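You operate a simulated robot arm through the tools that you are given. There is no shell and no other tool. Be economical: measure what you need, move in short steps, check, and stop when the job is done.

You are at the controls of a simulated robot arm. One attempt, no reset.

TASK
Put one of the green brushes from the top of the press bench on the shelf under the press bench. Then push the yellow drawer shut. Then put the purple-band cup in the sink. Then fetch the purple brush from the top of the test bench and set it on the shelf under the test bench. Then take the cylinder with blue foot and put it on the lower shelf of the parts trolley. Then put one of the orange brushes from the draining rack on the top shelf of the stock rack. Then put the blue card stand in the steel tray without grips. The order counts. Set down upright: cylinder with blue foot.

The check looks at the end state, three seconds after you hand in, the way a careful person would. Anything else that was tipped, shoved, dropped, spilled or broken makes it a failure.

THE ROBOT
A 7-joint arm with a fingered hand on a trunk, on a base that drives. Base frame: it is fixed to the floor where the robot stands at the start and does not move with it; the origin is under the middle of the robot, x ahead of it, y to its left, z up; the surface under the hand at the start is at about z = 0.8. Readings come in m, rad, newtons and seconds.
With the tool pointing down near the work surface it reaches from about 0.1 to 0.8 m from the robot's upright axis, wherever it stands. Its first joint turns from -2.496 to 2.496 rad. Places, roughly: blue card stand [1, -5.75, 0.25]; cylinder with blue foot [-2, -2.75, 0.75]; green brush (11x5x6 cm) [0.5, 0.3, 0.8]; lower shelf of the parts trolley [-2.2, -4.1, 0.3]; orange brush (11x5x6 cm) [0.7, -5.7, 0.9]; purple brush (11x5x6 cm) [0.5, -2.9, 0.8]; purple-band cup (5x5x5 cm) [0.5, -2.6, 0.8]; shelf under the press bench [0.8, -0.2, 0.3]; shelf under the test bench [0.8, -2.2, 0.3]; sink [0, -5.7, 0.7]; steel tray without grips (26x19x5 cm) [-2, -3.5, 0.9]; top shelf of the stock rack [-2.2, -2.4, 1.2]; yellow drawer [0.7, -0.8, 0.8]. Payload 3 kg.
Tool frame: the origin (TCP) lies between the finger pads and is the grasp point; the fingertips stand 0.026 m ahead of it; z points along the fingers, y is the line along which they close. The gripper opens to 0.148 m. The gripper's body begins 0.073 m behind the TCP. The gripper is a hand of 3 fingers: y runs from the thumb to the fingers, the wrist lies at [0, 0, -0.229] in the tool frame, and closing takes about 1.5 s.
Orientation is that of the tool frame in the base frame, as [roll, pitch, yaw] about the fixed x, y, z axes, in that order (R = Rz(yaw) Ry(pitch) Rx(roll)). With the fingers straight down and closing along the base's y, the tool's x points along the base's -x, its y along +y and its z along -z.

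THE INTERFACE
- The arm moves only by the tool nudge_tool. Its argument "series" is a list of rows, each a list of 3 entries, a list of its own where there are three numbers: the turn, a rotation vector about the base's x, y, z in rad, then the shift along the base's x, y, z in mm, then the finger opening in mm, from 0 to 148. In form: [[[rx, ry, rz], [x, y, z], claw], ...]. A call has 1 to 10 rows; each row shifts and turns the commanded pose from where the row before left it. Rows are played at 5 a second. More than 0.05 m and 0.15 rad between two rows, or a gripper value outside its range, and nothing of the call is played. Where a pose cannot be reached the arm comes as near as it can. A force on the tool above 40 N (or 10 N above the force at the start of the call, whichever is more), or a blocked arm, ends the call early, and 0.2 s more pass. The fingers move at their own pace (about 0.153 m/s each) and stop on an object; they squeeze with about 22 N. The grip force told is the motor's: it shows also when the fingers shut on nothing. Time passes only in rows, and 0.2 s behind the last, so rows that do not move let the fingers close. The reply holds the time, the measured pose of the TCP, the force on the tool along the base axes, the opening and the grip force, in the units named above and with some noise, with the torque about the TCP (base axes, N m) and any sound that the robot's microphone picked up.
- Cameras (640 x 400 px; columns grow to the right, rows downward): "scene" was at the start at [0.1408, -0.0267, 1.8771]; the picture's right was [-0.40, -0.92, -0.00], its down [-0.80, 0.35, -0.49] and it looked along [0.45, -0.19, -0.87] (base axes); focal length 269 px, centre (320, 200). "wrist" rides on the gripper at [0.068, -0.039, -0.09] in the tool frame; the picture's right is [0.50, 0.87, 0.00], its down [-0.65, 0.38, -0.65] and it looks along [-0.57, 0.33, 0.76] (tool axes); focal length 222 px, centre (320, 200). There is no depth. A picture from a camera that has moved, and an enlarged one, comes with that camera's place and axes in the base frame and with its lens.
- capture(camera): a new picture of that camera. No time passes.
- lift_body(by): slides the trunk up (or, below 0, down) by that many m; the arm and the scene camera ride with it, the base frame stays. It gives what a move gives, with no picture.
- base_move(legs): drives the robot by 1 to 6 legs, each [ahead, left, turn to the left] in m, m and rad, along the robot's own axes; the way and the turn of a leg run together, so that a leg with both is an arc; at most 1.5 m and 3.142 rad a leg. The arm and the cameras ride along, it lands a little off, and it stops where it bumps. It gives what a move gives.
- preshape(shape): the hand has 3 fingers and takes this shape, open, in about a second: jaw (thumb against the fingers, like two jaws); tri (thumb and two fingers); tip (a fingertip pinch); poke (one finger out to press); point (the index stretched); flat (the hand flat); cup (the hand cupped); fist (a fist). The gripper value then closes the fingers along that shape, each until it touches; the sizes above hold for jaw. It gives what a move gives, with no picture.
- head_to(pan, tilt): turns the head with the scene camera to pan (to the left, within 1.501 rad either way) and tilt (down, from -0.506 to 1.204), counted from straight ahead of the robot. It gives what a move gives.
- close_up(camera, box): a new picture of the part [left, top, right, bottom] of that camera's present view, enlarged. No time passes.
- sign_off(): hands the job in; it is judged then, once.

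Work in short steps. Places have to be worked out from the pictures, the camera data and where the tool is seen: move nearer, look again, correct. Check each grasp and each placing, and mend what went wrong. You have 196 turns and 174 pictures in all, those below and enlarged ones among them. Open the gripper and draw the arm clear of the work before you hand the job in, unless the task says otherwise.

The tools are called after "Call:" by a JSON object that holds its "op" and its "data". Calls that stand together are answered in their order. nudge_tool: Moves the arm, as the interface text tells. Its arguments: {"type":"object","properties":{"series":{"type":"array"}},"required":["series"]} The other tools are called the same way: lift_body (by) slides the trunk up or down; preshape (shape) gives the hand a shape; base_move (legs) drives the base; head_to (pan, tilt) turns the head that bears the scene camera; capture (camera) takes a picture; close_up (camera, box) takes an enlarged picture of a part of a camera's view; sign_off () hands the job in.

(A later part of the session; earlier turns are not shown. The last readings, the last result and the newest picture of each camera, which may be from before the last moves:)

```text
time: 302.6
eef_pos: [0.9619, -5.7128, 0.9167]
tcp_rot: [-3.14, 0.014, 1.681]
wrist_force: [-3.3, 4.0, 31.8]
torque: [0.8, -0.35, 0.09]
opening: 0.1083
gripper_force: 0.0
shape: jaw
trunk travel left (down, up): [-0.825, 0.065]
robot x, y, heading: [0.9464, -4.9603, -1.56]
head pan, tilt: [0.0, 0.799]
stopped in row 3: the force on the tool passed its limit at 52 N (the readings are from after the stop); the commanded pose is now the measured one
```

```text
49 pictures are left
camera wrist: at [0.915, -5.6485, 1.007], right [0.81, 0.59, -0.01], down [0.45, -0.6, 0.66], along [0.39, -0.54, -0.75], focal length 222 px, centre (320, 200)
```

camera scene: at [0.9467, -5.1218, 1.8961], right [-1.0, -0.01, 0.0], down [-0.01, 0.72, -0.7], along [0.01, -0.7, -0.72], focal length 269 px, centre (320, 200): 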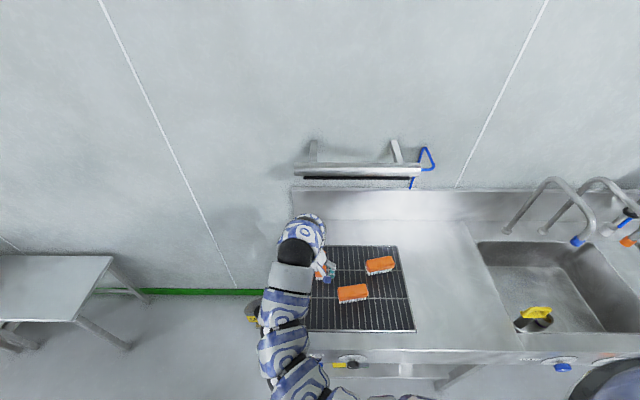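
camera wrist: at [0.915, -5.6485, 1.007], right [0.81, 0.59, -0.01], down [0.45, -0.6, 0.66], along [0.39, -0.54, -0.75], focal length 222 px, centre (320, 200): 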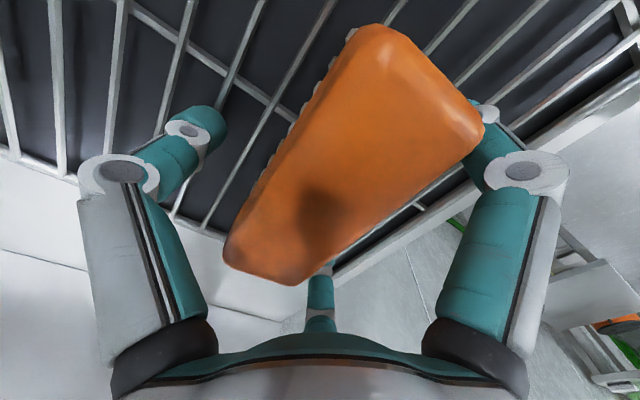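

The fingertips touched the drain grid (≈0.89), so this is grasp height. Raise 5 mm and close.

Call:
{"op": "nudge_tool", "data": {"series": [[[0, 0, 0], [0, 0, 6], 110], [[0, 0, 0], [0, 0, 0], 90], [[0, 0, 0], [0, 0, 0], 75], [[0, 0, 0], [0, 0, 0], 60], [[0, 0, 0], [0, 0, 0], 45], [[0, 0, 0], [0, 0, 0], 30], [[0, 0, 0], [0, 0, 0], 20], [[0, 0, 0], [0, 0, 0], 20], [[0, 0, 0], [0, 0, 0], 20]]}}

Call:
{"op": "capture", "data": {"camera": "wrist"}}

```text
time: 304.6
eef_pos: [0.961, -5.7117, 0.9203]
tcp_rot: [3.14, 0.01, 1.681]
wrist_force: [-1.1, 0.2, -0.4]
torque: [0.04, 0.0, -0.02]
opening: 0.0375
gripper_force: 21.8
shape: jaw
trunk travel left (down, up): [-0.825, 0.065]
robot x, y, heading: [0.9438, -4.9606, -1.559]
head pan, tilt: [0.0, 0.799]
```

```text
48 pictures are left
camera wrist: at [0.9147, -5.6479, 1.0101], right [0.81, 0.59, -0.01], down [0.45, -0.6, 0.66], along [0.39, -0.53, -0.75], focal length 222 px, centre (320, 200)
```

wrist: 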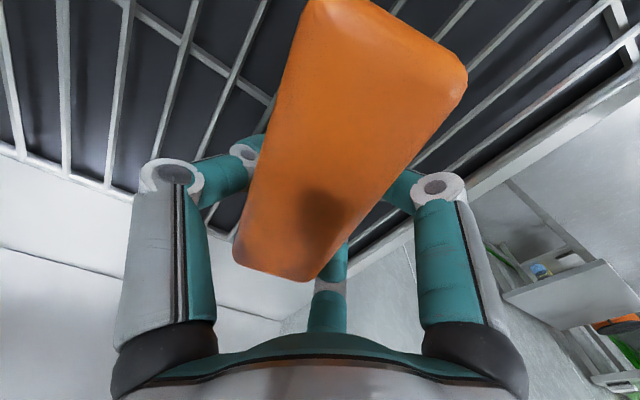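

Gripped. Lift and check.

Call:
{"op": "nudge_tool", "data": {"series": [[[0, 0, 0], [0, 0, 25], 20], [[0, 0, 0], [0, 0, 40], 20], [[0, 0, 0], [0, 0, 40], 20], [[0, 0, 0], [0, 10, 45], 20], [[0, 0, 0], [0, 20, 45], 20], [[0, 0, 0], [0, 40, 20], 20]]}}

Call:
{"op": "capture", "data": {"camera": "wrist"}}

```text
time: 306.1
eef_pos: [0.9613, -5.6619, 1.1244]
tcp_rot: [-3.141, 0.014, 1.68]
wrist_force: [-0.8, 0.4, -0.7]
torque: [0.02, -0.04, 0.01]
opening: 0.037
gripper_force: 21.7
shape: jaw
out of reach, approached as far as the arm can: row 6
trunk travel left (down, up): [-0.825, 0.065]
robot x, y, heading: [0.941, -4.9635, -1.559]
head pan, tilt: [0.0, 0.799]
```

```text
47 pictures are left
camera wrist: at [0.915, -5.5971, 1.2142], right [0.81, 0.59, -0.01], down [0.45, -0.6, 0.66], along [0.39, -0.54, -0.75], focal length 222 px, centre (320, 200)
```

wrist: 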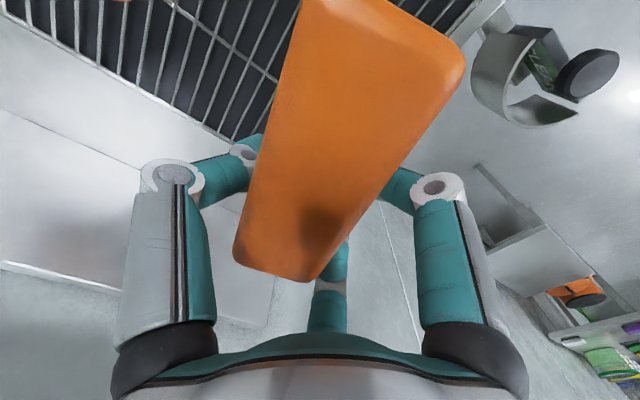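

Brush held level. Drive back around to the stock rack.

Call:
{"op": "base_move", "data": {"legs": [[-0.75, 0, 0], [0, -1.42, 0], [-1.0, 0, 0], [-0.98, 0, 0], [0, 0, -1.58]]}}

Call:
{"op": "lift_body", "data": {"by": 0.064}}

Call:
{"op": "head_to", "data": {"pan": 0.0, "tilt": 0.5}}

Call:
{"op": "capture", "data": {"camera": "scene"}}

```text
time: 330.1
eef_pos: [-1.2385, -2.2896, 1.1258]
tcp_rot: [-3.14, 0.014, 0.102]
wrist_force: [-0.1, 0.1, -0.9]
torque: [0.01, 0.03, 0.0]
opening: 0.0368
gripper_force: 22.1
shape: jaw
trunk travel left (down, up): [-0.825, 0.065]
robot x, y, heading: [-0.5401, -2.2747, -3.136]
head pan, tilt: [0.0, 0.799]
```

```text
time: 331.1
eef_pos: [-1.2387, -2.2886, 1.1869]
tcp_rot: [-3.141, 0.015, 0.102]
wrist_force: [-0.6, 0.6, -1.9]
torque: [0.0, 0.05, -0.02]
opening: 0.0368
gripper_force: 21.6
shape: jaw
trunk travel left (down, up): [-0.889, 0.001]
robot x, y, heading: [-0.5389, -2.2729, -3.14]
head pan, tilt: [0.0, 0.799]
```

```text
time: 331.9
eef_pos: [-1.2384, -2.2906, 1.1883]
tcp_rot: [-3.139, 0.015, 0.102]
wrist_force: [0.3, -0.1, -0.6]
torque: [0.01, -0.01, 0.02]
opening: 0.0369
gripper_force: 21.8
shape: jaw
trunk travel left (down, up): [-0.889, 0.001]
robot x, y, heading: [-0.5387, -2.2779, -3.139]
head pan, tilt: [0.0, 0.499]
```

```text
46 pictures are left
camera scene: at [-0.7092, -2.2774, 1.986], right [0.0, 1.0, 0.0], down [0.48, 0.0, -0.88], along [-0.88, 0.0, -0.48], focal length 269 px, centre (320, 200)
```

scene: 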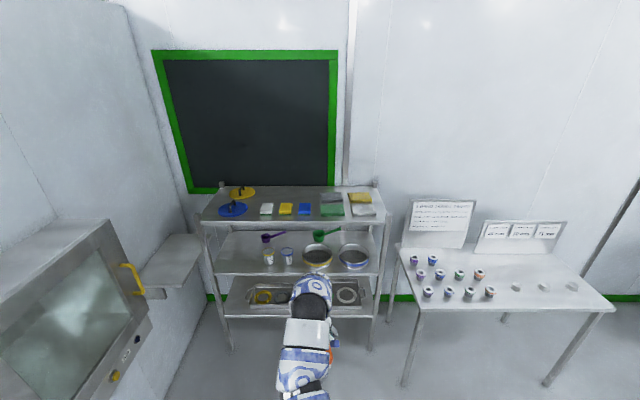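

Call:
{"op": "close_up", "data": {"camera": "scene", "box": [190, 170, 400, 300]}}

```text
3.05 times, centred on (295, 235) of scene
camera zoom: at [-0.7092, -2.2774, 1.986], right [0.0, 1.0, 0.0], down [0.48, 0.0, -0.88], along [-0.88, 0.0, -0.48], focal length 821 px, centre (396, 93)
```

zoom: 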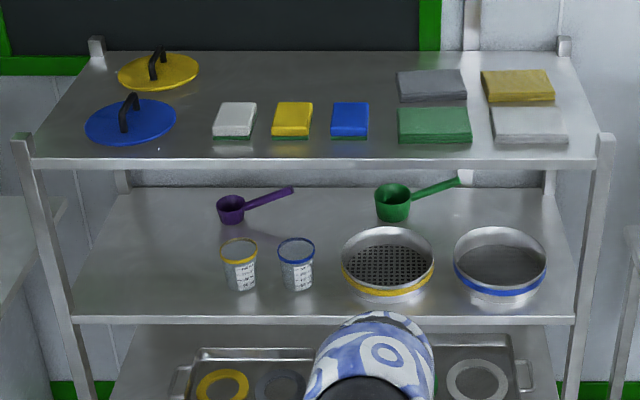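

Free area on the top shelf is behind the sponges: x≈−2.18…−2.43, y≈−2.70…−2.30. I test how high the vertical tool can go at a shorter reach.

Call:
{"op": "nudge_tool", "data": {"series": [[[0, 0, 0], [25, 0, 15], 20], [[0, 0, 0], [25, 0, 15], 20], [[0, 0, 0], [25, 0, 15], 20], [[0, 0, 0], [25, 0, 15], 20], [[0, 0, 0], [0, 0, 20], 20], [[0, 0, 0], [0, 0, 20], 20], [[0, 0, 0], [0, 0, 20], 20]]}}

```text
time: 333.5
eef_pos: [-1.2391, -2.2891, 1.1893]
tcp_rot: [-3.14, 0.013, 0.102]
wrist_force: [-0.1, 0.2, -1.3]
torque: [0.01, 0.03, -0.05]
opening: 0.0367
gripper_force: 21.9
shape: jaw
out of reach, approached as far as the arm can: row 1, 2, 3, 4, 5, 6, 7
trunk travel left (down, up): [-0.889, 0.001]
robot x, y, heading: [-0.5379, -2.2734, -3.137]
head pan, tilt: [0.0, 0.499]
```

The arm refuses that direction (likely a joint limit). I test small moves: inward only, slightly lower.

Call:
{"op": "nudge_tool", "data": {"series": [[[0, 0, 0], [0, 0, -45], 20], [[0, 0, 0], [0, 0, -45], 20], [[0, 0, 0], [0, 0, -30], 20]]}}

```text
time: 334.3
eef_pos: [-1.2394, -2.2896, 1.0681]
tcp_rot: [-3.14, 0.016, 0.102]
wrist_force: [0.1, -0.8, 0.0]
torque: [0.01, 0.0, 0.02]
opening: 0.0365
gripper_force: 22.0
shape: jaw
trunk travel left (down, up): [-0.889, 0.001]
robot x, y, heading: [-0.534, -2.2775, -3.136]
head pan, tilt: [0.0, 0.499]
```

Call:
{"op": "nudge_tool", "data": {"series": [[[0, 0, 0], [40, 0, 0], 20], [[0, 0, 0], [40, 0, 0], 20], [[0, 0, 0], [30, 0, 0], 20], [[0, 0, 0], [0, 0, 40], 20], [[0, 0, 0], [0, 0, 40], 20], [[0, 0, 0], [0, 0, 30], 20], [[0, 0, 0], [0, 0, 20], 20], [[0, 0, 0], [0, 0, 15], 20], [[0, 0, 0], [0, 0, 15], 20]]}}

```text
time: 336.3
eef_pos: [-1.1251, -2.2871, 1.1931]
tcp_rot: [-3.135, 0.026, 0.103]
wrist_force: [-0.3, -0.6, -0.4]
torque: [-0.03, 0.0, -0.01]
opening: 0.0364
gripper_force: 21.7
shape: jaw
out of reach, approached as far as the arm can: row 7, 8, 9
trunk travel left (down, up): [-0.889, 0.001]
robot x, y, heading: [-0.5402, -2.2796, -3.135]
head pan, tilt: [0.0, 0.499]
```

Vertical tool tops out at z≈1.19 (a joint limit). I test with the tool tilted forward 0.45 rad.

Call:
{"op": "nudge_tool", "data": {"series": [[[0, 0.15, 0], [-20, 0, -15], 20], [[0, 0.15, 0], [-20, 0, 0], 20], [[0, 0.15, 0], [-20, 0, 0], 20], [[0, 0, 0], [0, 0, 25], 20], [[0, 0, 0], [0, 0, 25], 20], [[0, 0, 0], [0, 0, 25], 20], [[0, 0, 0], [0, 0, 25], 20]]}}

```text
time: 337.9
eef_pos: [-1.1844, -2.287, 1.2791]
tcp_rot: [-3.091, 0.464, 0.115]
wrist_force: [-0.2, -0.3, -1.0]
torque: [0.0, 0.05, 0.01]
opening: 0.0364
gripper_force: 21.7
shape: jaw
trunk travel left (down, up): [-0.889, 0.001]
robot x, y, heading: [-0.5343, -2.2808, -3.144]
head pan, tilt: [0.0, 0.499]
```

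Tilting works (z=1.279). Try reducing tilt to ~0.3 at z≈1.25.

Call:
{"op": "nudge_tool", "data": {"series": [[[0, -0.08, 0], [0, 0, -15], 20], [[0, -0.08, 0], [0, 0, -10], 20], [[0, 0, 0], [0, 0, 0], 20]]}}

Call:
{"op": "capture", "data": {"camera": "wrist"}}

```text
time: 338.7
eef_pos: [-1.1841, -2.2856, 1.2533]
tcp_rot: [-3.108, 0.301, 0.108]
wrist_force: [0.9, -0.2, -0.5]
torque: [-0.04, 0.08, -0.02]
opening: 0.0364
gripper_force: 21.6
shape: jaw
trunk travel left (down, up): [-0.889, 0.001]
robot x, y, heading: [-0.5383, -2.2768, -3.14]
head pan, tilt: [0.0, 0.499]
```

```text
44 pictures are left
camera wrist: at [-1.0965, -2.2412, 1.3212], right [0.56, -0.81, -0.18], down [-0.39, -0.44, 0.81], along [-0.73, -0.38, -0.56], focal length 222 px, centre (320, 200)
```

wrist: 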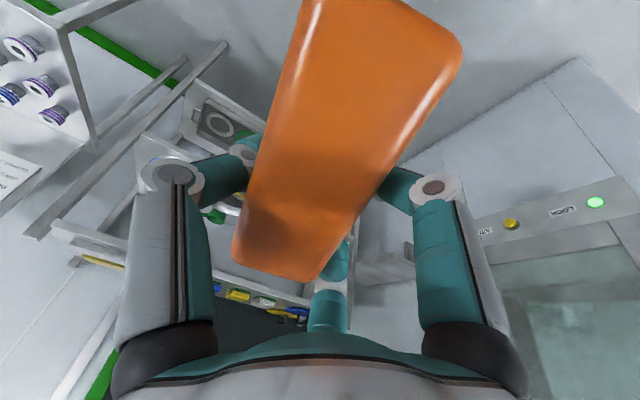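

Good: tilt 0.30 at z 1.253 is reachable. Shift left 0.2 and drive toward the rack.

Call:
{"op": "base_move", "data": {"legs": [[0.3, 0.2, 0], [0.5, 0, 0]]}}

Call:
{"op": "head_to", "data": {"pan": 0.0, "tilt": 0.75}}

Call:
{"op": "capture", "data": {"camera": "scene"}}

Call:
{"op": "capture", "data": {"camera": "wrist"}}

```text
time: 343.6
eef_pos: [-1.9876, -2.4989, 1.2539]
tcp_rot: [-3.111, 0.302, 0.117]
wrist_force: [0.4, 0.2, -1.0]
torque: [0.0, 0.05, -0.02]
opening: 0.0364
gripper_force: 21.9
shape: jaw
trunk travel left (down, up): [-0.889, 0.001]
robot x, y, heading: [-1.3413, -2.484, -3.13]
head pan, tilt: [0.0, 0.499]
```

```text
time: 344.4
eef_pos: [-1.9875, -2.4977, 1.2545]
tcp_rot: [-3.111, 0.301, 0.114]
wrist_force: [0.0, 0.8, -0.9]
torque: [0.01, 0.02, 0.02]
opening: 0.0366
gripper_force: 22.1
shape: jaw
trunk travel left (down, up): [-0.889, 0.001]
robot x, y, heading: [-1.3393, -2.4836, -3.132]
head pan, tilt: [0.0, 0.75]
```

```text
43 pictures are left
camera scene: at [-1.5046, -2.485, 1.9642], right [-0.01, 1.0, 0.0], down [0.68, 0.01, -0.73], along [-0.73, -0.01, -0.68], focal length 269 px, centre (320, 200)
```

scene: 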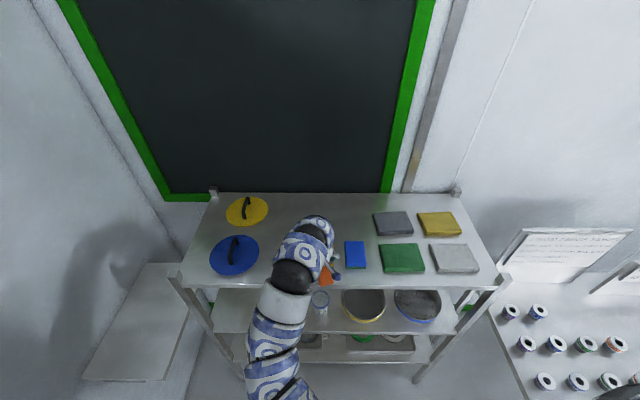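

```text
42 pictures are left
camera wrist: at [-1.9006, -2.4519, 1.3212], right [0.57, -0.81, -0.18], down [-0.39, -0.45, 0.81], along [-0.73, -0.39, -0.56], focal length 222 px, centre (320, 200)
```

wrist: 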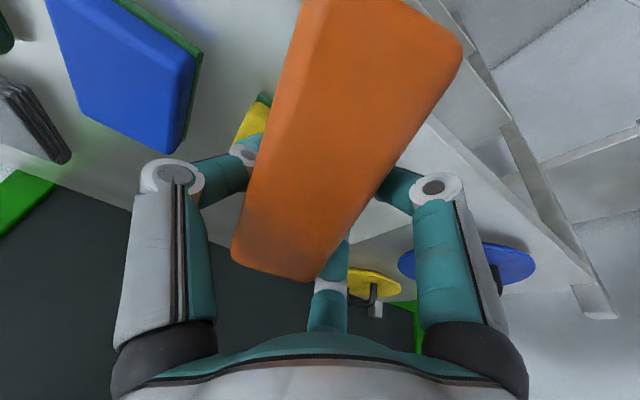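

Path clear above the sponges. Drive 0.29 further so the brush is over the free area.

Call:
{"op": "base_move", "data": {"legs": [[0.15, 0, 0]]}}

Call:
{"op": "base_move", "data": {"legs": [[0.14, 0, 0]]}}

Call:
{"op": "capture", "data": {"camera": "wrist"}}

Call:
{"op": "capture", "data": {"camera": "scene"}}

```text
time: 345.7
eef_pos: [-2.1396, -2.501, 1.2525]
tcp_rot: [-3.11, 0.3, 0.117]
wrist_force: [0.2, -0.6, -0.7]
torque: [-0.01, -0.03, 0.02]
opening: 0.0362
gripper_force: 22.6
shape: jaw
trunk travel left (down, up): [-0.889, 0.001]
robot x, y, heading: [-1.4902, -2.4855, -3.132]
head pan, tilt: [0.0, 0.75]
```

```text
time: 347.1
eef_pos: [-2.2798, -2.5013, 1.2535]
tcp_rot: [-3.111, 0.3, 0.114]
wrist_force: [-0.4, -0.6, -0.4]
torque: [-0.04, 0.01, -0.01]
opening: 0.0365
gripper_force: 22.7
shape: jaw
trunk travel left (down, up): [-0.889, 0.001]
robot x, y, heading: [-1.632, -2.487, -3.13]
head pan, tilt: [0.0, 0.75]
```

```text
41 pictures are left
camera wrist: at [-2.1932, -2.4555, 1.3204], right [0.57, -0.81, -0.17], down [-0.39, -0.45, 0.81], along [-0.73, -0.39, -0.56], focal length 222 px, centre (320, 200)
```

wrist: 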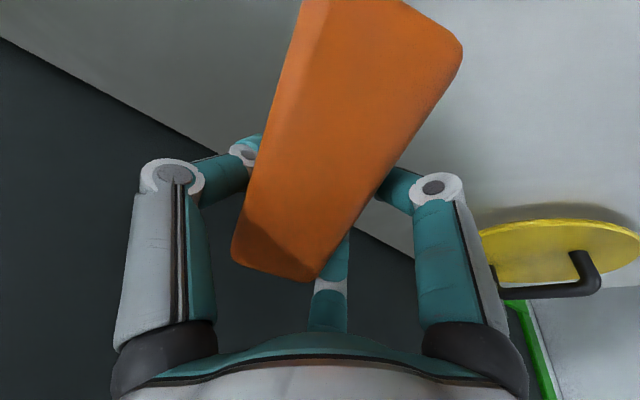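

```text
40 pictures are left
camera scene: at [-1.798, -2.4882, 1.9639], right [-0.01, 1.0, 0.0], down [0.68, 0.01, -0.73], along [-0.73, -0.01, -0.68], focal length 269 px, centre (320, 200)
```

scene: 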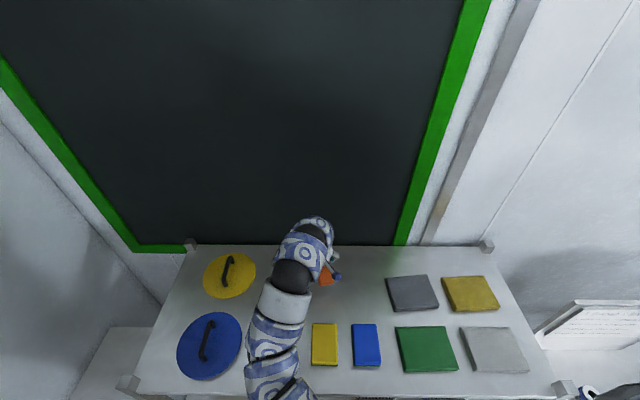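

Free surroundings. Lower gradually to contact.

Call:
{"op": "nudge_tool", "data": {"series": [[[0, 0, 0], [0, 0, -15], 20], [[0, 0, 0], [0, 0, -12], 20], [[0, 0, 0], [0, 0, -8], 20], [[0, 0, 0], [0, 0, -5], 20], [[0, 0, 0], [0, 0, 0], 20]]}}

Call:
{"op": "nudge_tool", "data": {"series": [[[0, 0, 0], [0, 0, -4], 20], [[0, 0, 0], [0, 0, -4], 20], [[0, 0, 0], [0, 0, 0], 20]]}}

Call:
{"op": "nudge_tool", "data": {"series": [[[0, 0, 0], [0, 0, -4], 20], [[0, 0, 0], [0, 0, -4], 20], [[0, 0, 0], [0, 0, 0], 20]]}}

```text
time: 348.3
eef_pos: [-2.2779, -2.5012, 1.2135]
tcp_rot: [-3.11, 0.303, 0.117]
wrist_force: [-0.5, 0.4, 1.3]
torque: [0.06, -0.09, 0.01]
opening: 0.0363
gripper_force: 22.2
shape: jaw
trunk travel left (down, up): [-0.889, 0.001]
robot x, y, heading: [-1.634, -2.4859, -3.132]
head pan, tilt: [0.0, 0.75]
```

```text
time: 349.1
eef_pos: [-2.277, -2.5026, 1.2063]
tcp_rot: [-3.107, 0.302, 0.118]
wrist_force: [-1.5, -0.5, 1.8]
torque: [0.16, -0.16, 0.02]
opening: 0.0366
gripper_force: 21.4
shape: jaw
trunk travel left (down, up): [-0.889, 0.001]
robot x, y, heading: [-1.6298, -2.4798, -3.131]
head pan, tilt: [0.0, 0.75]
```

```text
time: 349.9
eef_pos: [-2.277, -2.5016, 1.1964]
tcp_rot: [-3.11, 0.302, 0.116]
wrist_force: [-1.8, 0.3, 3.2]
torque: [0.12, -0.19, 0.05]
opening: 0.0364
gripper_force: 22.2
shape: jaw
trunk travel left (down, up): [-0.889, 0.001]
robot x, y, heading: [-1.6303, -2.4865, -3.131]
head pan, tilt: [0.0, 0.75]
```

The brush is pivoting level in the grip as it touches. Check.

Call:
{"op": "capture", "data": {"camera": "wrist"}}

```text
39 pictures are left
camera wrist: at [-2.1907, -2.4557, 1.2649], right [0.57, -0.81, -0.18], down [-0.39, -0.45, 0.81], along [-0.73, -0.39, -0.56], focal length 222 px, centre (320, 200)
```

wrist: 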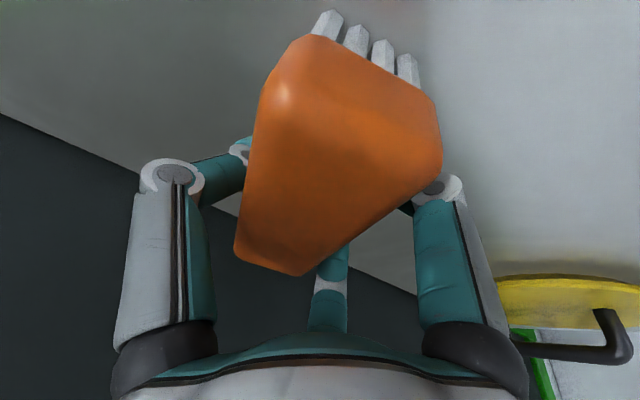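

It has pivoted to nearly flat. Release and lift along the tool axis.

Call:
{"op": "nudge_tool", "data": {"series": [[[0, 0, 0], [0, 0, 0], 45], [[0, 0, 0], [0, 0, 0], 60], [[0, 0, 0], [0, 0, 0], 80], [[0, 0, 0], [0, 0, 0], 100], [[0, 0, 0], [0, 0, 0], 100]]}}

Call:
{"op": "nudge_tool", "data": {"series": [[[0, 0, 0], [5, 0, 15], 100], [[0, 0, 0], [8, 0, 25], 100], [[0, 0, 0], [8, 0, 25], 100], [[0, 0.05, 0], [0, 0, 15], 100]]}}

Call:
{"op": "capture", "data": {"camera": "wrist"}}

```text
time: 351.1
eef_pos: [-2.2762, -2.5011, 1.199]
tcp_rot: [-3.109, 0.304, 0.118]
wrist_force: [-3.6, 1.2, 19.6]
torque: [-0.17, -0.21, -0.03]
opening: 0.0895
gripper_force: 0.2
shape: jaw
trunk travel left (down, up): [-0.889, 0.001]
robot x, y, heading: [-1.6347, -2.483, -3.133]
head pan, tilt: [0.0, 0.75]
```

```text
time: 352.1
eef_pos: [-2.257, -2.5014, 1.2766]
tcp_rot: [-3.101, 0.351, 0.119]
wrist_force: [-0.5, -0.2, -0.3]
torque: [0.01, 0.01, -0.02]
opening: 0.0993
gripper_force: 0.0
shape: jaw
trunk travel left (down, up): [-0.889, 0.001]
robot x, y, heading: [-1.6292, -2.4859, -3.127]
head pan, tilt: [0.0, 0.75]
```

```text
38 pictures are left
camera wrist: at [-2.1662, -2.4554, 1.3405], right [0.56, -0.8, -0.2], down [-0.34, -0.45, 0.83], along [-0.76, -0.39, -0.53], focal length 222 px, centre (320, 200)
```

wrist: 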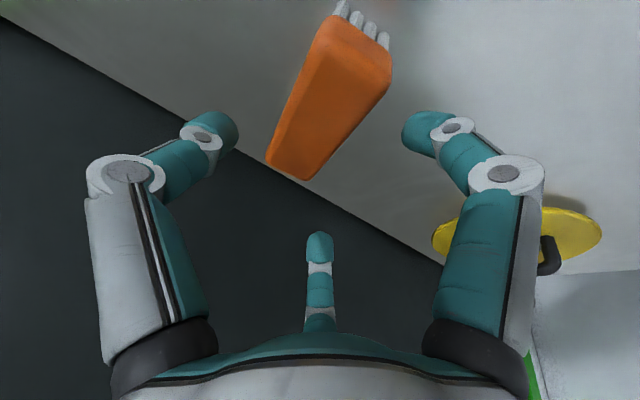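

Brush stands on the top shelf. Back off and view to confirm.

Call:
{"op": "base_move", "data": {"legs": [[-0.6, 0, 0], [-0.5, -0.1, 0]]}}

Call:
{"op": "close_up", "data": {"camera": "scene", "box": [160, 80, 480, 280]}}

```text
time: 358.1
eef_pos: [-1.1565, -2.3919, 1.2788]
tcp_rot: [-3.102, 0.354, 0.121]
wrist_force: [0.1, 0.3, -0.5]
torque: [-0.05, -0.02, 0.01]
opening: 0.0994
gripper_force: 0.1
shape: jaw
trunk travel left (down, up): [-0.889, 0.001]
robot x, y, heading: [-0.5311, -2.3731, -3.131]
head pan, tilt: [0.0, 0.75]
```

```text
2.00 times, centred on (320, 180) of scene
camera zoom: at [-0.6946, -2.3765, 1.9642], right [-0.01, 1.0, 0.0], down [0.68, 0.01, -0.73], along [-0.73, -0.01, -0.68], focal length 539 px, centre (320, 240)
```

zoom: 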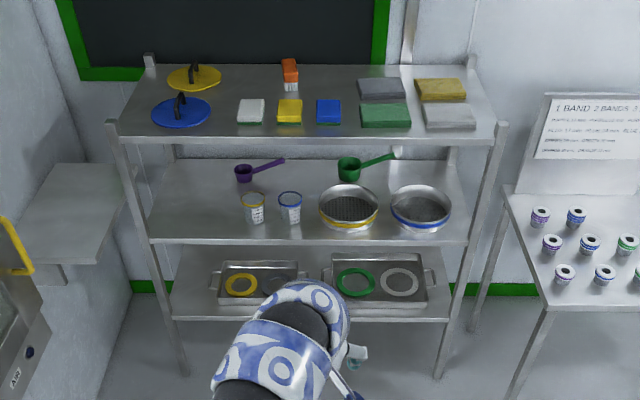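

Orange brush is in place, nothing disturbed. Last: the blue card stand under the draining rack. Drive over and lower the trunk to look.

Call:
{"op": "base_move", "data": {"legs": [[0, 0, 1.56], [1.0, 0, 0], [0.8, 0, 0], [0, 1.4, 0]]}}

Call:
{"op": "lift_body", "data": {"by": -0.4}}

Call:
{"op": "lift_body", "data": {"by": -0.4}}

Call:
{"op": "head_to", "data": {"pan": 0.0, "tilt": 0.5}}

Call:
{"op": "capture", "data": {"camera": "scene"}}

```text
time: 377.5
eef_pos: [0.8607, -4.8068, 1.277]
tcp_rot: [-3.103, 0.353, 1.671]
wrist_force: [0.1, 0.0, 0.6]
torque: [-0.01, 0.05, 0.0]
opening: 0.0999
gripper_force: 0.2
shape: jaw
trunk travel left (down, up): [-0.889, 0.001]
robot x, y, heading: [0.8543, -4.1774, -1.576]
head pan, tilt: [0.0, 0.75]
```

```text
time: 381.3
eef_pos: [0.8592, -4.8061, 0.8789]
tcp_rot: [-3.105, 0.352, 1.672]
wrist_force: [0.8, 0.0, -0.7]
torque: [0.01, -0.01, -0.02]
opening: 0.0997
gripper_force: 0.0
shape: jaw
trunk travel left (down, up): [-0.489, 0.401]
robot x, y, heading: [0.8567, -4.1834, -1.575]
head pan, tilt: [0.0, 0.75]
```

```text
time: 385.1
eef_pos: [0.8597, -4.8067, 0.4772]
tcp_rot: [-3.103, 0.353, 1.672]
wrist_force: [-0.5, 0.0, 1.1]
torque: [0.03, -0.01, 0.0]
opening: 0.0995
gripper_force: 0.0
shape: jaw
trunk travel left (down, up): [-0.089, 0.801]
robot x, y, heading: [0.8576, -4.1788, -1.572]
head pan, tilt: [0.0, 0.75]
```

```text
time: 385.9
eef_pos: [0.8602, -4.8068, 0.4776]
tcp_rot: [-3.102, 0.353, 1.671]
wrist_force: [-0.1, 0.0, -0.5]
torque: [0.0, -0.04, -0.01]
opening: 0.0995
gripper_force: 0.3
shape: jaw
trunk travel left (down, up): [-0.089, 0.801]
robot x, y, heading: [0.8527, -4.1825, -1.574]
head pan, tilt: [0.0, 0.499]
```

```text
36 pictures are left
camera scene: at [0.8537, -4.3529, 1.186], right [-1.0, 0.01, 0.0], down [0.0, 0.48, -0.88], along [-0.01, -0.88, -0.48], focal length 269 px, centre (320, 200)
```

scene: 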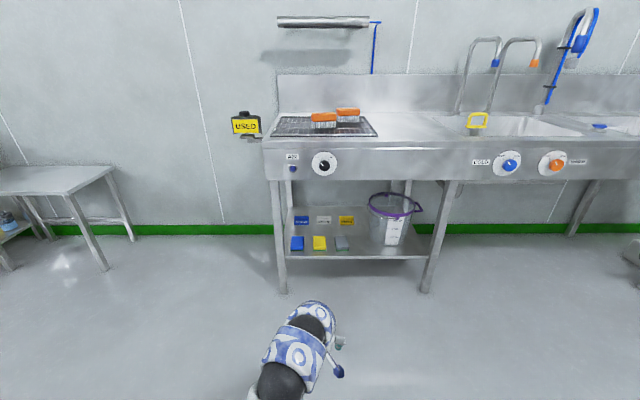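

Call:
{"op": "close_up", "data": {"camera": "scene", "box": [255, 180, 455, 300]}}

```text
3.20 times, centred on (355, 240) of scene
camera zoom: at [0.8537, -4.3529, 1.186], right [-1.0, 0.01, 0.0], down [0.0, 0.48, -0.88], along [-0.01, -0.88, -0.48], focal length 862 px, centre (208, 72)
```

zoom: 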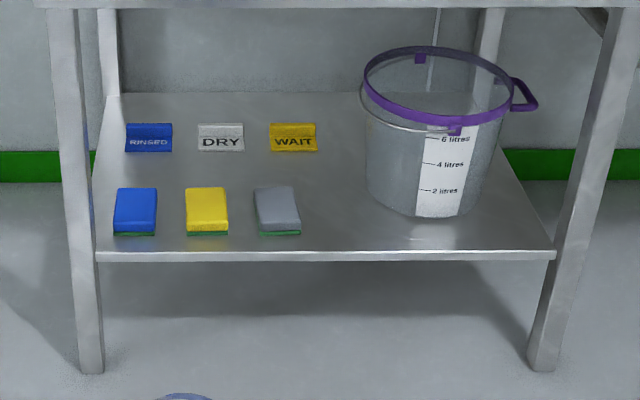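

The blue card stand is "RINSED" at about (0.952, −5.73), shelf z≈0.26, ~9 cm wide, ~6.5 cm tall. I lower fully, straighten yaw, extend the arm, and line up at x≈0.952.

Call:
{"op": "lift_body", "data": {"by": -0.085}}

Call:
{"op": "base_move", "data": {"legs": [[0.25, 0.09, 0]]}}

Call:
{"op": "nudge_tool", "data": {"series": [[[0, -0.036, -0.087], [0, -30, 10], 130], [[0, 0, 0], [0, -30, 10], 130], [[0, 0, 0], [0, -30, 0], 130], [[0, 0, 0], [0, -25, 0], 130]]}}

Call:
{"op": "capture", "data": {"camera": "scene"}}

Call:
{"op": "capture", "data": {"camera": "wrist"}}

```text
time: 387.1
eef_pos: [0.8606, -4.8061, 0.392]
tcp_rot: [-3.104, 0.352, 1.672]
wrist_force: [0.4, -0.3, -0.3]
torque: [-0.01, 0.01, -0.02]
opening: 0.0998
gripper_force: 0.1
shape: jaw
trunk travel left (down, up): [-0.004, 0.886]
robot x, y, heading: [0.8506, -4.1868, -1.577]
head pan, tilt: [0.0, 0.499]
```

```text
time: 389.0
eef_pos: [0.9493, -5.057, 0.3928]
tcp_rot: [-3.102, 0.352, 1.671]
wrist_force: [0.1, 0.6, 0.5]
torque: [-0.01, -0.01, 0.0]
opening: 0.0997
gripper_force: 0.0
shape: jaw
trunk travel left (down, up): [-0.004, 0.886]
robot x, y, heading: [0.9438, -4.4352, -1.578]
head pan, tilt: [0.0, 0.499]
```

```text
time: 390.0
eef_pos: [0.9486, -5.1719, 0.4119]
tcp_rot: [3.141, 0.354, 1.573]
wrist_force: [-0.1, 0.2, 0.0]
torque: [0.03, -0.01, 0.02]
opening: 0.1298
gripper_force: 0.0
shape: jaw
trunk travel left (down, up): [-0.004, 0.886]
robot x, y, heading: [0.9433, -4.4328, -1.575]
head pan, tilt: [0.0, 0.499]
```

```text
34 pictures are left
camera scene: at [0.9421, -4.6041, 1.1011], right [-1.0, 0.01, 0.0], down [0.0, 0.48, -0.88], along [-0.01, -0.88, -0.48], focal length 269 px, centre (320, 200)
```

scene: 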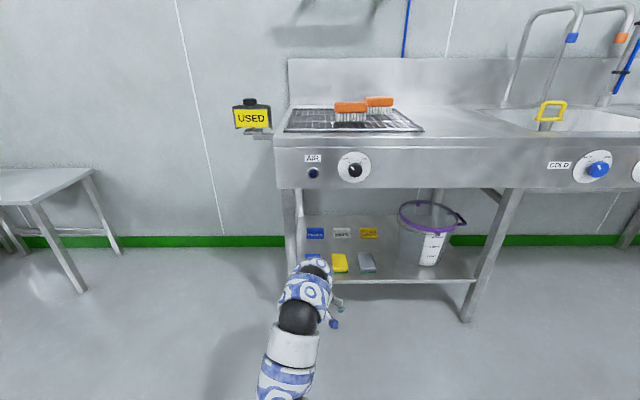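

```text
33 pictures are left
camera wrist: at [0.9097, -5.0782, 0.4741], right [0.87, 0.47, -0.17], down [0.38, -0.39, 0.84], along [0.33, -0.79, -0.51], focal length 222 px, centre (320, 200)
```

wrist: 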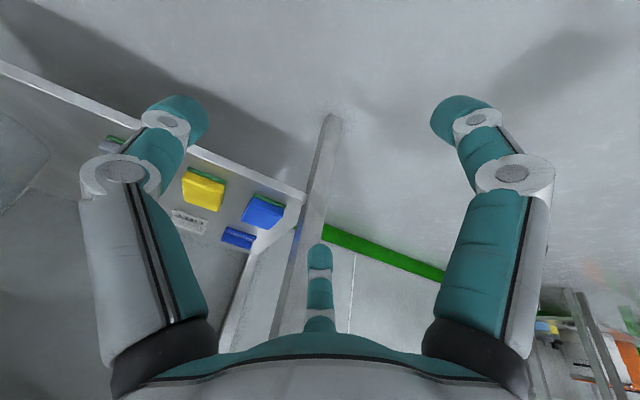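

The front-left leg (inner edge x≈1.02) is close, so I enter at x≈0.90 with fingers partly closed and z≈0.38, and shift over once inside.

Call:
{"op": "nudge_tool", "data": {"series": [[[0, 0, 0], [-25, 0, -15], 60], [[0, 0, 0], [-25, 0, -15], 60], [[0, 0, 0], [0, 0, 0], 60]]}}

Call:
{"op": "base_move", "data": {"legs": [[0.3, 0, 0]]}}

Call:
{"op": "capture", "data": {"camera": "scene"}}

Call:
{"op": "capture", "data": {"camera": "wrist"}}

```text
time: 390.8
eef_pos: [0.8985, -5.1726, 0.3815]
tcp_rot: [-3.141, 0.355, 1.572]
wrist_force: [0.1, 0.6, 0.0]
torque: [-0.03, 0.01, 0.0]
opening: 0.06
gripper_force: 0.0
shape: jaw
trunk travel left (down, up): [-0.004, 0.886]
robot x, y, heading: [0.9403, -4.4302, -1.574]
head pan, tilt: [0.0, 0.499]
```

```text
time: 392.8
eef_pos: [0.8947, -5.4692, 0.3815]
tcp_rot: [3.141, 0.353, 1.57]
wrist_force: [0.4, -0.6, -0.7]
torque: [-0.01, 0.0, -0.02]
opening: 0.0604
gripper_force: 0.0
shape: jaw
trunk travel left (down, up): [-0.004, 0.886]
robot x, y, heading: [0.9414, -4.7307, -1.579]
head pan, tilt: [0.0, 0.499]
```

```text
32 pictures are left
camera scene: at [0.9395, -4.9002, 1.1011], right [-1.0, 0.01, 0.0], down [0.0, 0.48, -0.88], along [-0.01, -0.88, -0.48], focal length 269 px, centre (320, 200)
```

scene: 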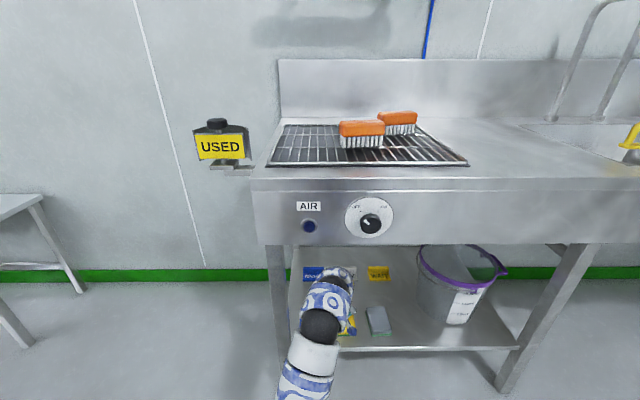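

```text
31 pictures are left
camera wrist: at [0.8559, -5.3742, 0.4434], right [0.87, 0.47, -0.17], down [0.38, -0.39, 0.84], along [0.33, -0.79, -0.51], focal length 222 px, centre (320, 200)
```

wrist: 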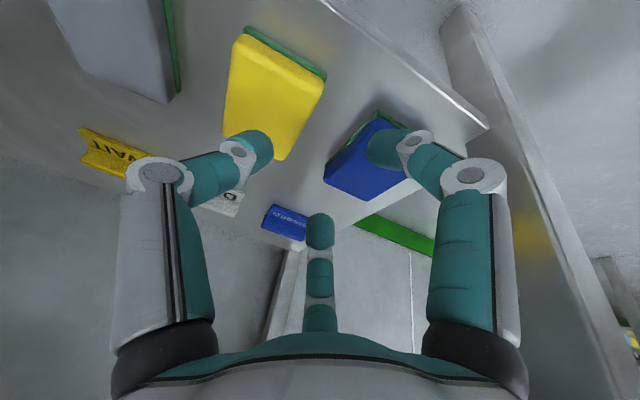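

Clear so far. Advance 0.2 m more.

Call:
{"op": "base_move", "data": {"legs": [[0.1, 0, 0]]}}

Call:
{"op": "base_move", "data": {"legs": [[0.1, 0, 0]]}}

Call:
{"op": "nudge_tool", "data": {"series": [[[0, 0, 0], [25, 0, 0], 60], [[0, 0, 0], [28, 0, 0], 100], [[0, 0, 0], [0, 0, 0], 130]]}}

Call:
{"op": "capture", "data": {"camera": "wrist"}}

```text
time: 394.0
eef_pos: [0.8946, -5.5684, 0.3805]
tcp_rot: [-3.141, 0.355, 1.571]
wrist_force: [-0.3, 0.5, 0.7]
torque: [0.03, 0.01, 0.01]
opening: 0.0603
gripper_force: 0.2
shape: jaw
trunk travel left (down, up): [-0.004, 0.886]
robot x, y, heading: [0.9389, -4.8276, -1.573]
head pan, tilt: [0.0, 0.499]
```

```text
time: 395.1
eef_pos: [0.8934, -5.668, 0.3819]
tcp_rot: [-3.141, 0.354, 1.57]
wrist_force: [-0.6, -1.0, -0.7]
torque: [0.0, 0.02, 0.06]
opening: 0.0607
gripper_force: 0.1
shape: jaw
trunk travel left (down, up): [-0.004, 0.886]
robot x, y, heading: [0.9411, -4.9321, -1.576]
head pan, tilt: [0.0, 0.499]
```

```text
time: 395.9
eef_pos: [0.9475, -5.6674, 0.3816]
tcp_rot: [3.141, 0.353, 1.571]
wrist_force: [-0.1, -0.4, -0.5]
torque: [0.0, 0.02, 0.02]
opening: 0.1298
gripper_force: 0.2
shape: jaw
trunk travel left (down, up): [-0.004, 0.886]
robot x, y, heading: [0.9375, -4.9244, -1.58]
head pan, tilt: [0.0, 0.499]
```

```text
30 pictures are left
camera wrist: at [0.9081, -5.5734, 0.4433], right [0.87, 0.47, -0.17], down [0.38, -0.39, 0.84], along [0.33, -0.79, -0.51], focal length 222 px, centre (320, 200)
```

wrist: 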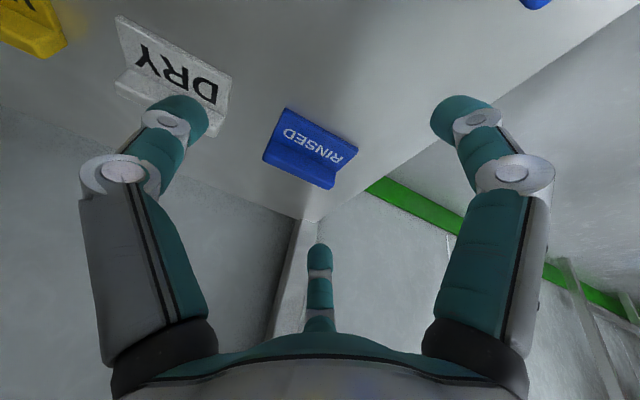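

The stand spans x 0.916–1.005, y≈−5.73…−5.77. Advance 0.06, reduce tilt to 0.2, align to (0.960, −5.748), then check before descending.

Call:
{"op": "base_move", "data": {"legs": [[0.06, 0, 0]]}}

Call:
{"op": "nudge_tool", "data": {"series": [[[0.075, 0, 0], [6, -10, 0], 130], [[0.075, 0, 0], [7, -12, -5], 130], [[0, 0, 0], [0, 0, -10], 130], [[0, 0, 0], [0, 0, 0], 130]]}}

Call:
{"op": "capture", "data": {"camera": "wrist"}}

```text
time: 396.9
eef_pos: [0.9246, -5.7298, 0.3856]
tcp_rot: [3.134, 0.359, 1.548]
wrist_force: [-0.1, 0.4, 0.2]
torque: [0.0, 0.01, -0.03]
opening: 0.1298
gripper_force: 0.0
shape: jaw
trunk travel left (down, up): [-0.004, 0.886]
robot x, y, heading: [0.9313, -4.994, -1.592]
head pan, tilt: [0.0, 0.499]
```

```text
time: 397.9
eef_pos: [0.9393, -5.7529, 0.3663]
tcp_rot: [-3.14, 0.207, 1.551]
wrist_force: [0.2, 0.4, 0.4]
torque: [0.03, -0.02, -0.02]
opening: 0.13
gripper_force: 0.0
shape: jaw
trunk travel left (down, up): [-0.004, 0.886]
robot x, y, heading: [0.9337, -4.9919, -1.593]
head pan, tilt: [0.0, 0.499]
```

```text
29 pictures are left
camera wrist: at [0.9025, -5.6686, 0.4427], right [0.88, 0.47, -0.11], down [0.37, -0.52, 0.77], along [0.31, -0.72, -0.63], focal length 222 px, centre (320, 200)
```

wrist: 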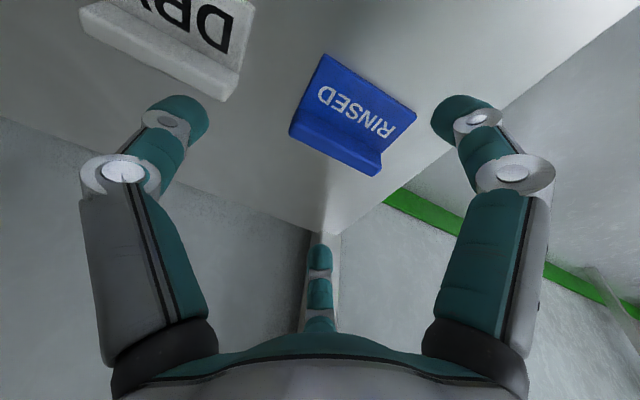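

Target (0.960, −5.757). Shift +21 mm x, align yaw and descend to z≈0.306.

Call:
{"op": "nudge_tool", "data": {"series": [[[0, 0, 0.02], [21, -4, 0], 130], [[0, 0, 0], [0, 0, -25], 130], [[0, 0, 0], [0, 0, -20], 130], [[0, 0, 0], [0, 0, -13], 130], [[0, 0, 0], [0, 0, 0], 130]]}}

Call:
{"op": "capture", "data": {"camera": "wrist"}}

```text
time: 399.1
eef_pos: [0.9604, -5.7563, 0.3087]
tcp_rot: [-3.138, 0.204, 1.573]
wrist_force: [0.0, 0.4, 1.2]
torque: [0.02, -0.02, 0.03]
opening: 0.13
gripper_force: 0.0
shape: jaw
trunk travel left (down, up): [-0.004, 0.886]
robot x, y, heading: [0.9342, -4.9885, -1.597]
head pan, tilt: [0.0, 0.499]
```

```text
28 pictures are left
camera wrist: at [0.9223, -5.6723, 0.3843], right [0.87, 0.49, -0.1], down [0.38, -0.51, 0.77], along [0.33, -0.71, -0.63], focal length 222 px, centre (320, 200)
```

wrist: 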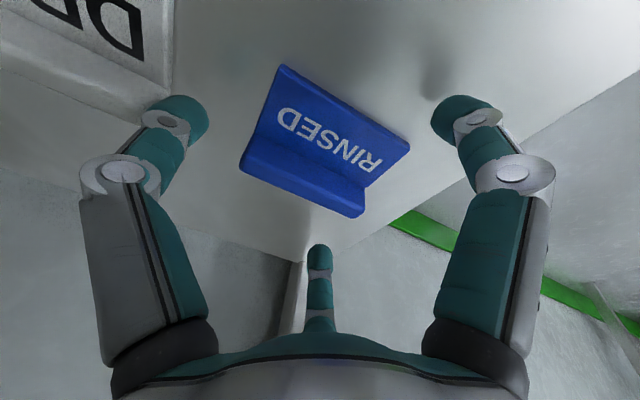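

Fingers straddle the stand; thumb is just clear of the DRY stand. Close.

Call:
{"op": "nudge_tool", "data": {"series": [[[0, 0, 0], [0, 0, 0], 115], [[0, 0, 0], [0, 0, 0], 105], [[0, 0, 0], [0, 0, 0], 95], [[0, 0, 0], [0, 0, 0], 85], [[0, 0, 0], [0, 0, 0], 75], [[0, 0, 0], [0, 0, 0], 65], [[0, 0, 0], [0, 0, 0], 55], [[0, 0, 0], [0, 0, 0], 55]]}}

Call:
{"op": "capture", "data": {"camera": "wrist"}}

```text
time: 400.9
eef_pos: [0.9602, -5.7575, 0.3084]
tcp_rot: [-3.137, 0.205, 1.573]
wrist_force: [-0.5, 0.0, 0.5]
torque: [0.0, 0.01, 0.0]
opening: 0.0552
gripper_force: 0.0
shape: jaw
trunk travel left (down, up): [-0.004, 0.886]
robot x, y, heading: [0.9332, -4.9904, -1.594]
head pan, tilt: [0.0, 0.499]
```

```text
27 pictures are left
camera wrist: at [0.9221, -5.6724, 0.3844], right [0.87, 0.49, -0.11], down [0.38, -0.51, 0.77], along [0.32, -0.71, -0.63], focal length 222 px, centre (320, 200)
```

wrist: 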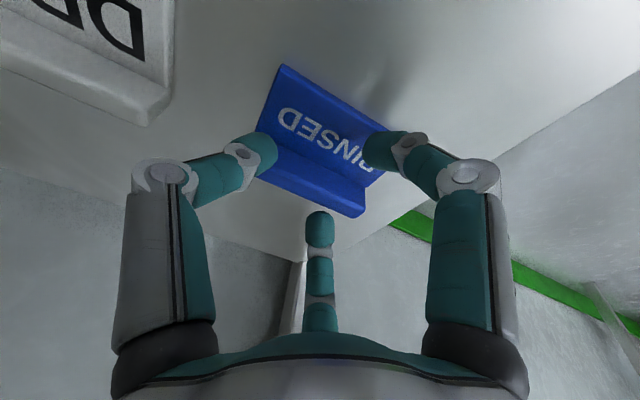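

The fingers closed above it — the stand is lower. Reopen and descend further until near the shelf.

Call:
{"op": "nudge_tool", "data": {"series": [[[0, 0, 0], [0, 0, 0], 80], [[0, 0, 0], [0, 0, 0], 105], [[0, 0, 0], [0, 0, 0], 125], [[0, 0, 0], [3, 2, -8], 125], [[0, 0, 0], [0, 0, -6], 125], [[0, 0, 0], [0, 0, -4], 125], [[0, 0, 0], [0, 0, -4], 125], [[0, 0, 0], [0, 0, 0], 125]]}}

Call:
{"op": "capture", "data": {"camera": "wrist"}}

```text
time: 402.3
eef_pos: [0.964, -5.7569, 0.299]
tcp_rot: [3.141, 0.215, 1.572]
wrist_force: [-1.8, -0.4, 32.3]
torque: [2.03, -0.92, 0.19]
opening: 0.1225
gripper_force: 0.1
shape: jaw
trunk travel left (down, up): [-0.004, 0.886]
robot x, y, heading: [0.9334, -4.9904, -1.594]
head pan, tilt: [0.0, 0.499]
stopped in row 7: the force on the tool passed its limit at 44 N (the readings are from after the stop); the commanded pose is now the measured one
```

```text
26 pictures are left
camera wrist: at [0.9249, -5.6718, 0.3718], right [0.87, 0.49, -0.11], down [0.38, -0.5, 0.78], along [0.33, -0.71, -0.62], focal length 222 px, centre (320, 200)
```

wrist: 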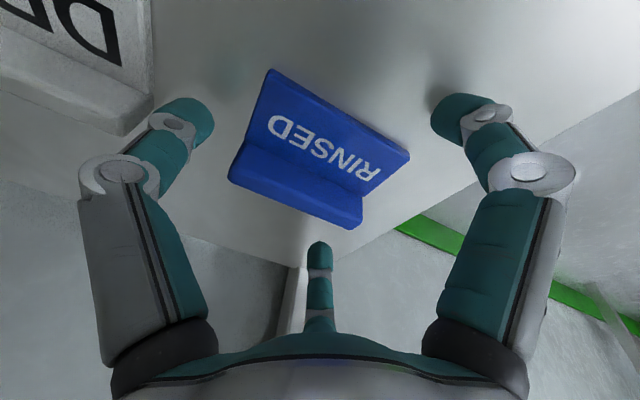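

A fingertip touched the shelf while the stand is only ~3 cm high: an L-shape with a flat text plate and an upright back plate. Better: pinch the upright plate front-to-back. I raise, set the tool vertical and rotate it −90° about z.

Call:
{"op": "nudge_tool", "data": {"series": [[[0, 0, 0], [0, 0, 25], 110], [[0.1, 0, 0], [0, 0, 25], 90], [[0.11, 0, 0], [0, 0, 15], 80], [[0, 0, -0.14], [0, 0, 0], 80], [[0, 0, -0.14], [0, 0, 0], 80], [[0, 0, -0.14], [0, 0, 0], 80], [[0, 0, -0.14], [0, 0, 0], 80], [[0, 0, -0.14], [0, 0, 0], 80]]}}

Call:
{"op": "nudge_tool", "data": {"series": [[[0, 0, -0.14], [0, 0, 0], 80], [[0, 0, -0.14], [0, 0, 0], 80], [[0, 0, -0.14], [0, 0, 0], 80], [[0, 0, -0.14], [0, 0, 0], 80], [[0, 0, -0.14], [0, 0, 0], 80], [[0, 0, -0.14], [0, 0, 0], 80], [[0, 0, -0.03], [0, 0, 0], 80]]}}

Call:
{"op": "capture", "data": {"camera": "wrist"}}

```text
time: 404.1
eef_pos: [0.9676, -5.767, 0.3523]
tcp_rot: [-3.14, -0.002, 0.87]
wrist_force: [-0.4, 0.4, 0.5]
torque: [-0.02, 0.03, 0.0]
opening: 0.0803
gripper_force: 0.1
shape: jaw
out of reach, approached as far as the arm can: row 3
trunk travel left (down, up): [-0.004, 0.886]
robot x, y, heading: [0.9324, -4.9902, -1.597]
head pan, tilt: [0.0, 0.499]
```

```text
time: 405.7
eef_pos: [0.9672, -5.7676, 0.3536]
tcp_rot: [-3.139, 0.001, 0.0]
wrist_force: [0.1, 0.5, 0.4]
torque: [0.02, 0.01, -0.03]
opening: 0.0802
gripper_force: 0.1
shape: jaw
trunk travel left (down, up): [-0.004, 0.886]
robot x, y, heading: [0.9315, -4.9898, -1.595]
head pan, tilt: [0.0, 0.499]
```

```text
25 pictures are left
camera wrist: at [1.0348, -5.7283, 0.4437], right [0.5, -0.87, 0.0], down [-0.66, -0.38, 0.65], along [-0.57, -0.33, -0.76], focal length 222 px, centre (320, 200)
```

wrist: 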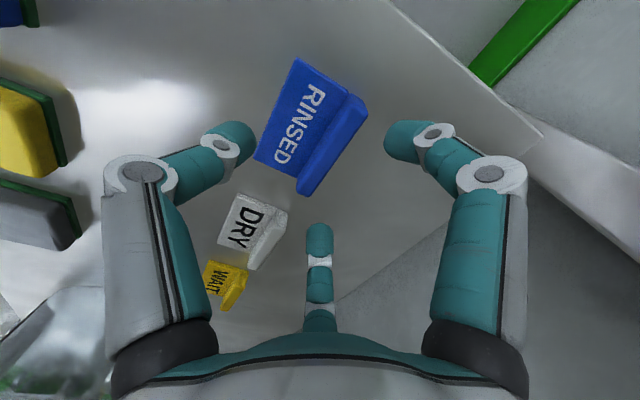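

Excellent view: the ridge/upright lies at y≈−5.778, x centre 0.962. Move over it and descend to z≈0.292.

Call:
{"op": "nudge_tool", "data": {"series": [[[0, 0, 0], [-5, -9, -15], 80], [[0, 0, 0], [0, 0, -20], 80], [[0, 0, 0], [0, 0, -15], 80], [[0, 0, 0], [0, 0, -10], 80], [[0, 0, 0], [0, 0, 0], 80]]}}

Call:
{"op": "capture", "data": {"camera": "wrist"}}

```text
time: 406.9
eef_pos: [0.9628, -5.7752, 0.2934]
tcp_rot: [-3.14, -0.001, 0.003]
wrist_force: [0.0, -0.4, 0.9]
torque: [0.02, 0.01, 0.01]
opening: 0.0802
gripper_force: 0.1
shape: jaw
trunk travel left (down, up): [-0.004, 0.886]
robot x, y, heading: [0.9351, -4.9893, -1.598]
head pan, tilt: [0.0, 0.499]
```

```text
24 pictures are left
camera wrist: at [1.0295, -5.7369, 0.384], right [0.5, -0.87, 0.0], down [-0.66, -0.38, 0.65], along [-0.57, -0.33, -0.76], focal length 222 px, centre (320, 200)
```

wrist: 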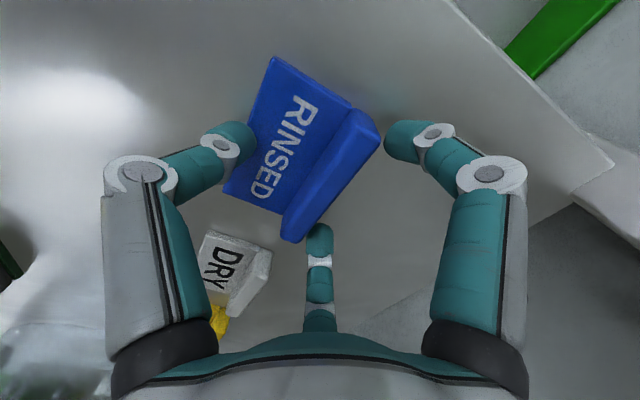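

The ridge sits between thumb (front) and fingers (back). Close.

Call:
{"op": "nudge_tool", "data": {"series": [[[0, 0, 0], [0, 0, 0], 65], [[0, 0, 0], [0, 0, 0], 50], [[0, 0, 0], [0, 0, 0], 35], [[0, 0, 0], [0, 0, 0], 20], [[0, 0, 0], [0, 0, 0], 5], [[0, 0, 0], [0, 0, 0], 0], [[0, 0, 0], [0, 0, 0], 0], [[0, 0, 0], [0, 0, 0], 0]]}}

Call:
{"op": "capture", "data": {"camera": "wrist"}}

```text
time: 408.7
eef_pos: [0.9612, -5.7759, 0.294]
tcp_rot: [-3.14, -0.001, 0.001]
wrist_force: [-0.1, -0.6, 3.7]
torque: [0.13, -0.02, -0.01]
opening: 0.0528
gripper_force: 22.3
shape: jaw
trunk travel left (down, up): [-0.004, 0.886]
robot x, y, heading: [0.9368, -4.9901, -1.596]
head pan, tilt: [0.0, 0.499]
```

```text
23 pictures are left
camera wrist: at [1.0295, -5.7368, 0.3842], right [0.5, -0.87, 0.0], down [-0.66, -0.38, 0.65], along [-0.57, -0.33, -0.76], focal length 222 px, centre (320, 200)
```

wrist: 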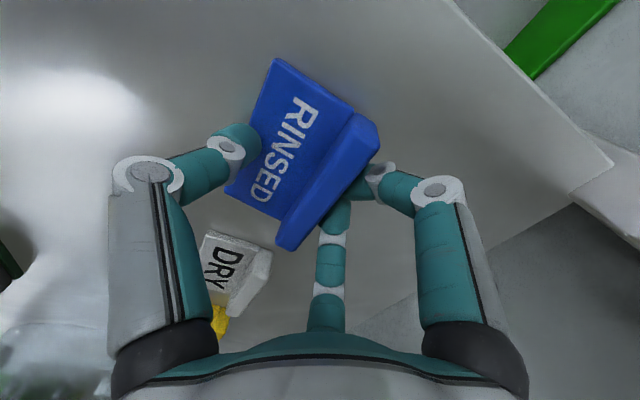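

Gripped across the 5 cm depth. Lift gently and check that it comes along.

Call:
{"op": "nudge_tool", "data": {"series": [[[0, 0, 0], [0, 0, 8], 0], [[0, 0, 0], [0, 0, 12], 0], [[0, 0, 0], [0, 0, 20], 0], [[0, 0, 0], [0, 0, 20], 0], [[0, 0, 0], [0, 0, 0], 0]]}}

Call:
{"op": "capture", "data": {"camera": "wrist"}}

```text
time: 409.9
eef_pos: [0.9625, -5.7758, 0.3544]
tcp_rot: [-3.14, -0.002, 0.001]
wrist_force: [0.3, -0.2, -0.1]
torque: [0.0, -0.01, 0.02]
opening: 0.0527
gripper_force: 22.0
shape: jaw
trunk travel left (down, up): [-0.004, 0.886]
robot x, y, heading: [0.9357, -4.9923, -1.598]
head pan, tilt: [0.0, 0.499]
```

```text
22 pictures are left
camera wrist: at [1.03, -5.7372, 0.4445], right [0.5, -0.87, 0.0], down [-0.66, -0.38, 0.65], along [-0.57, -0.33, -0.76], focal length 222 px, centre (320, 200)
```

wrist: 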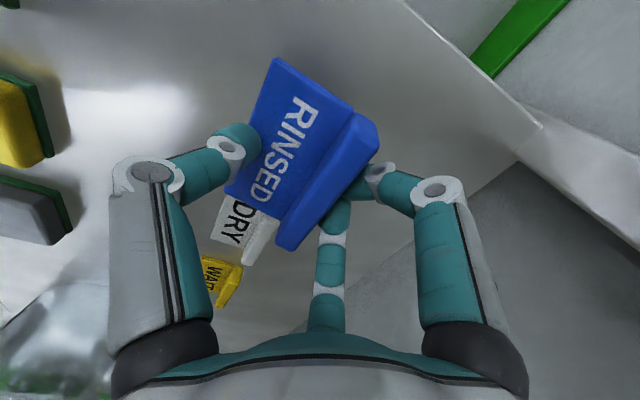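

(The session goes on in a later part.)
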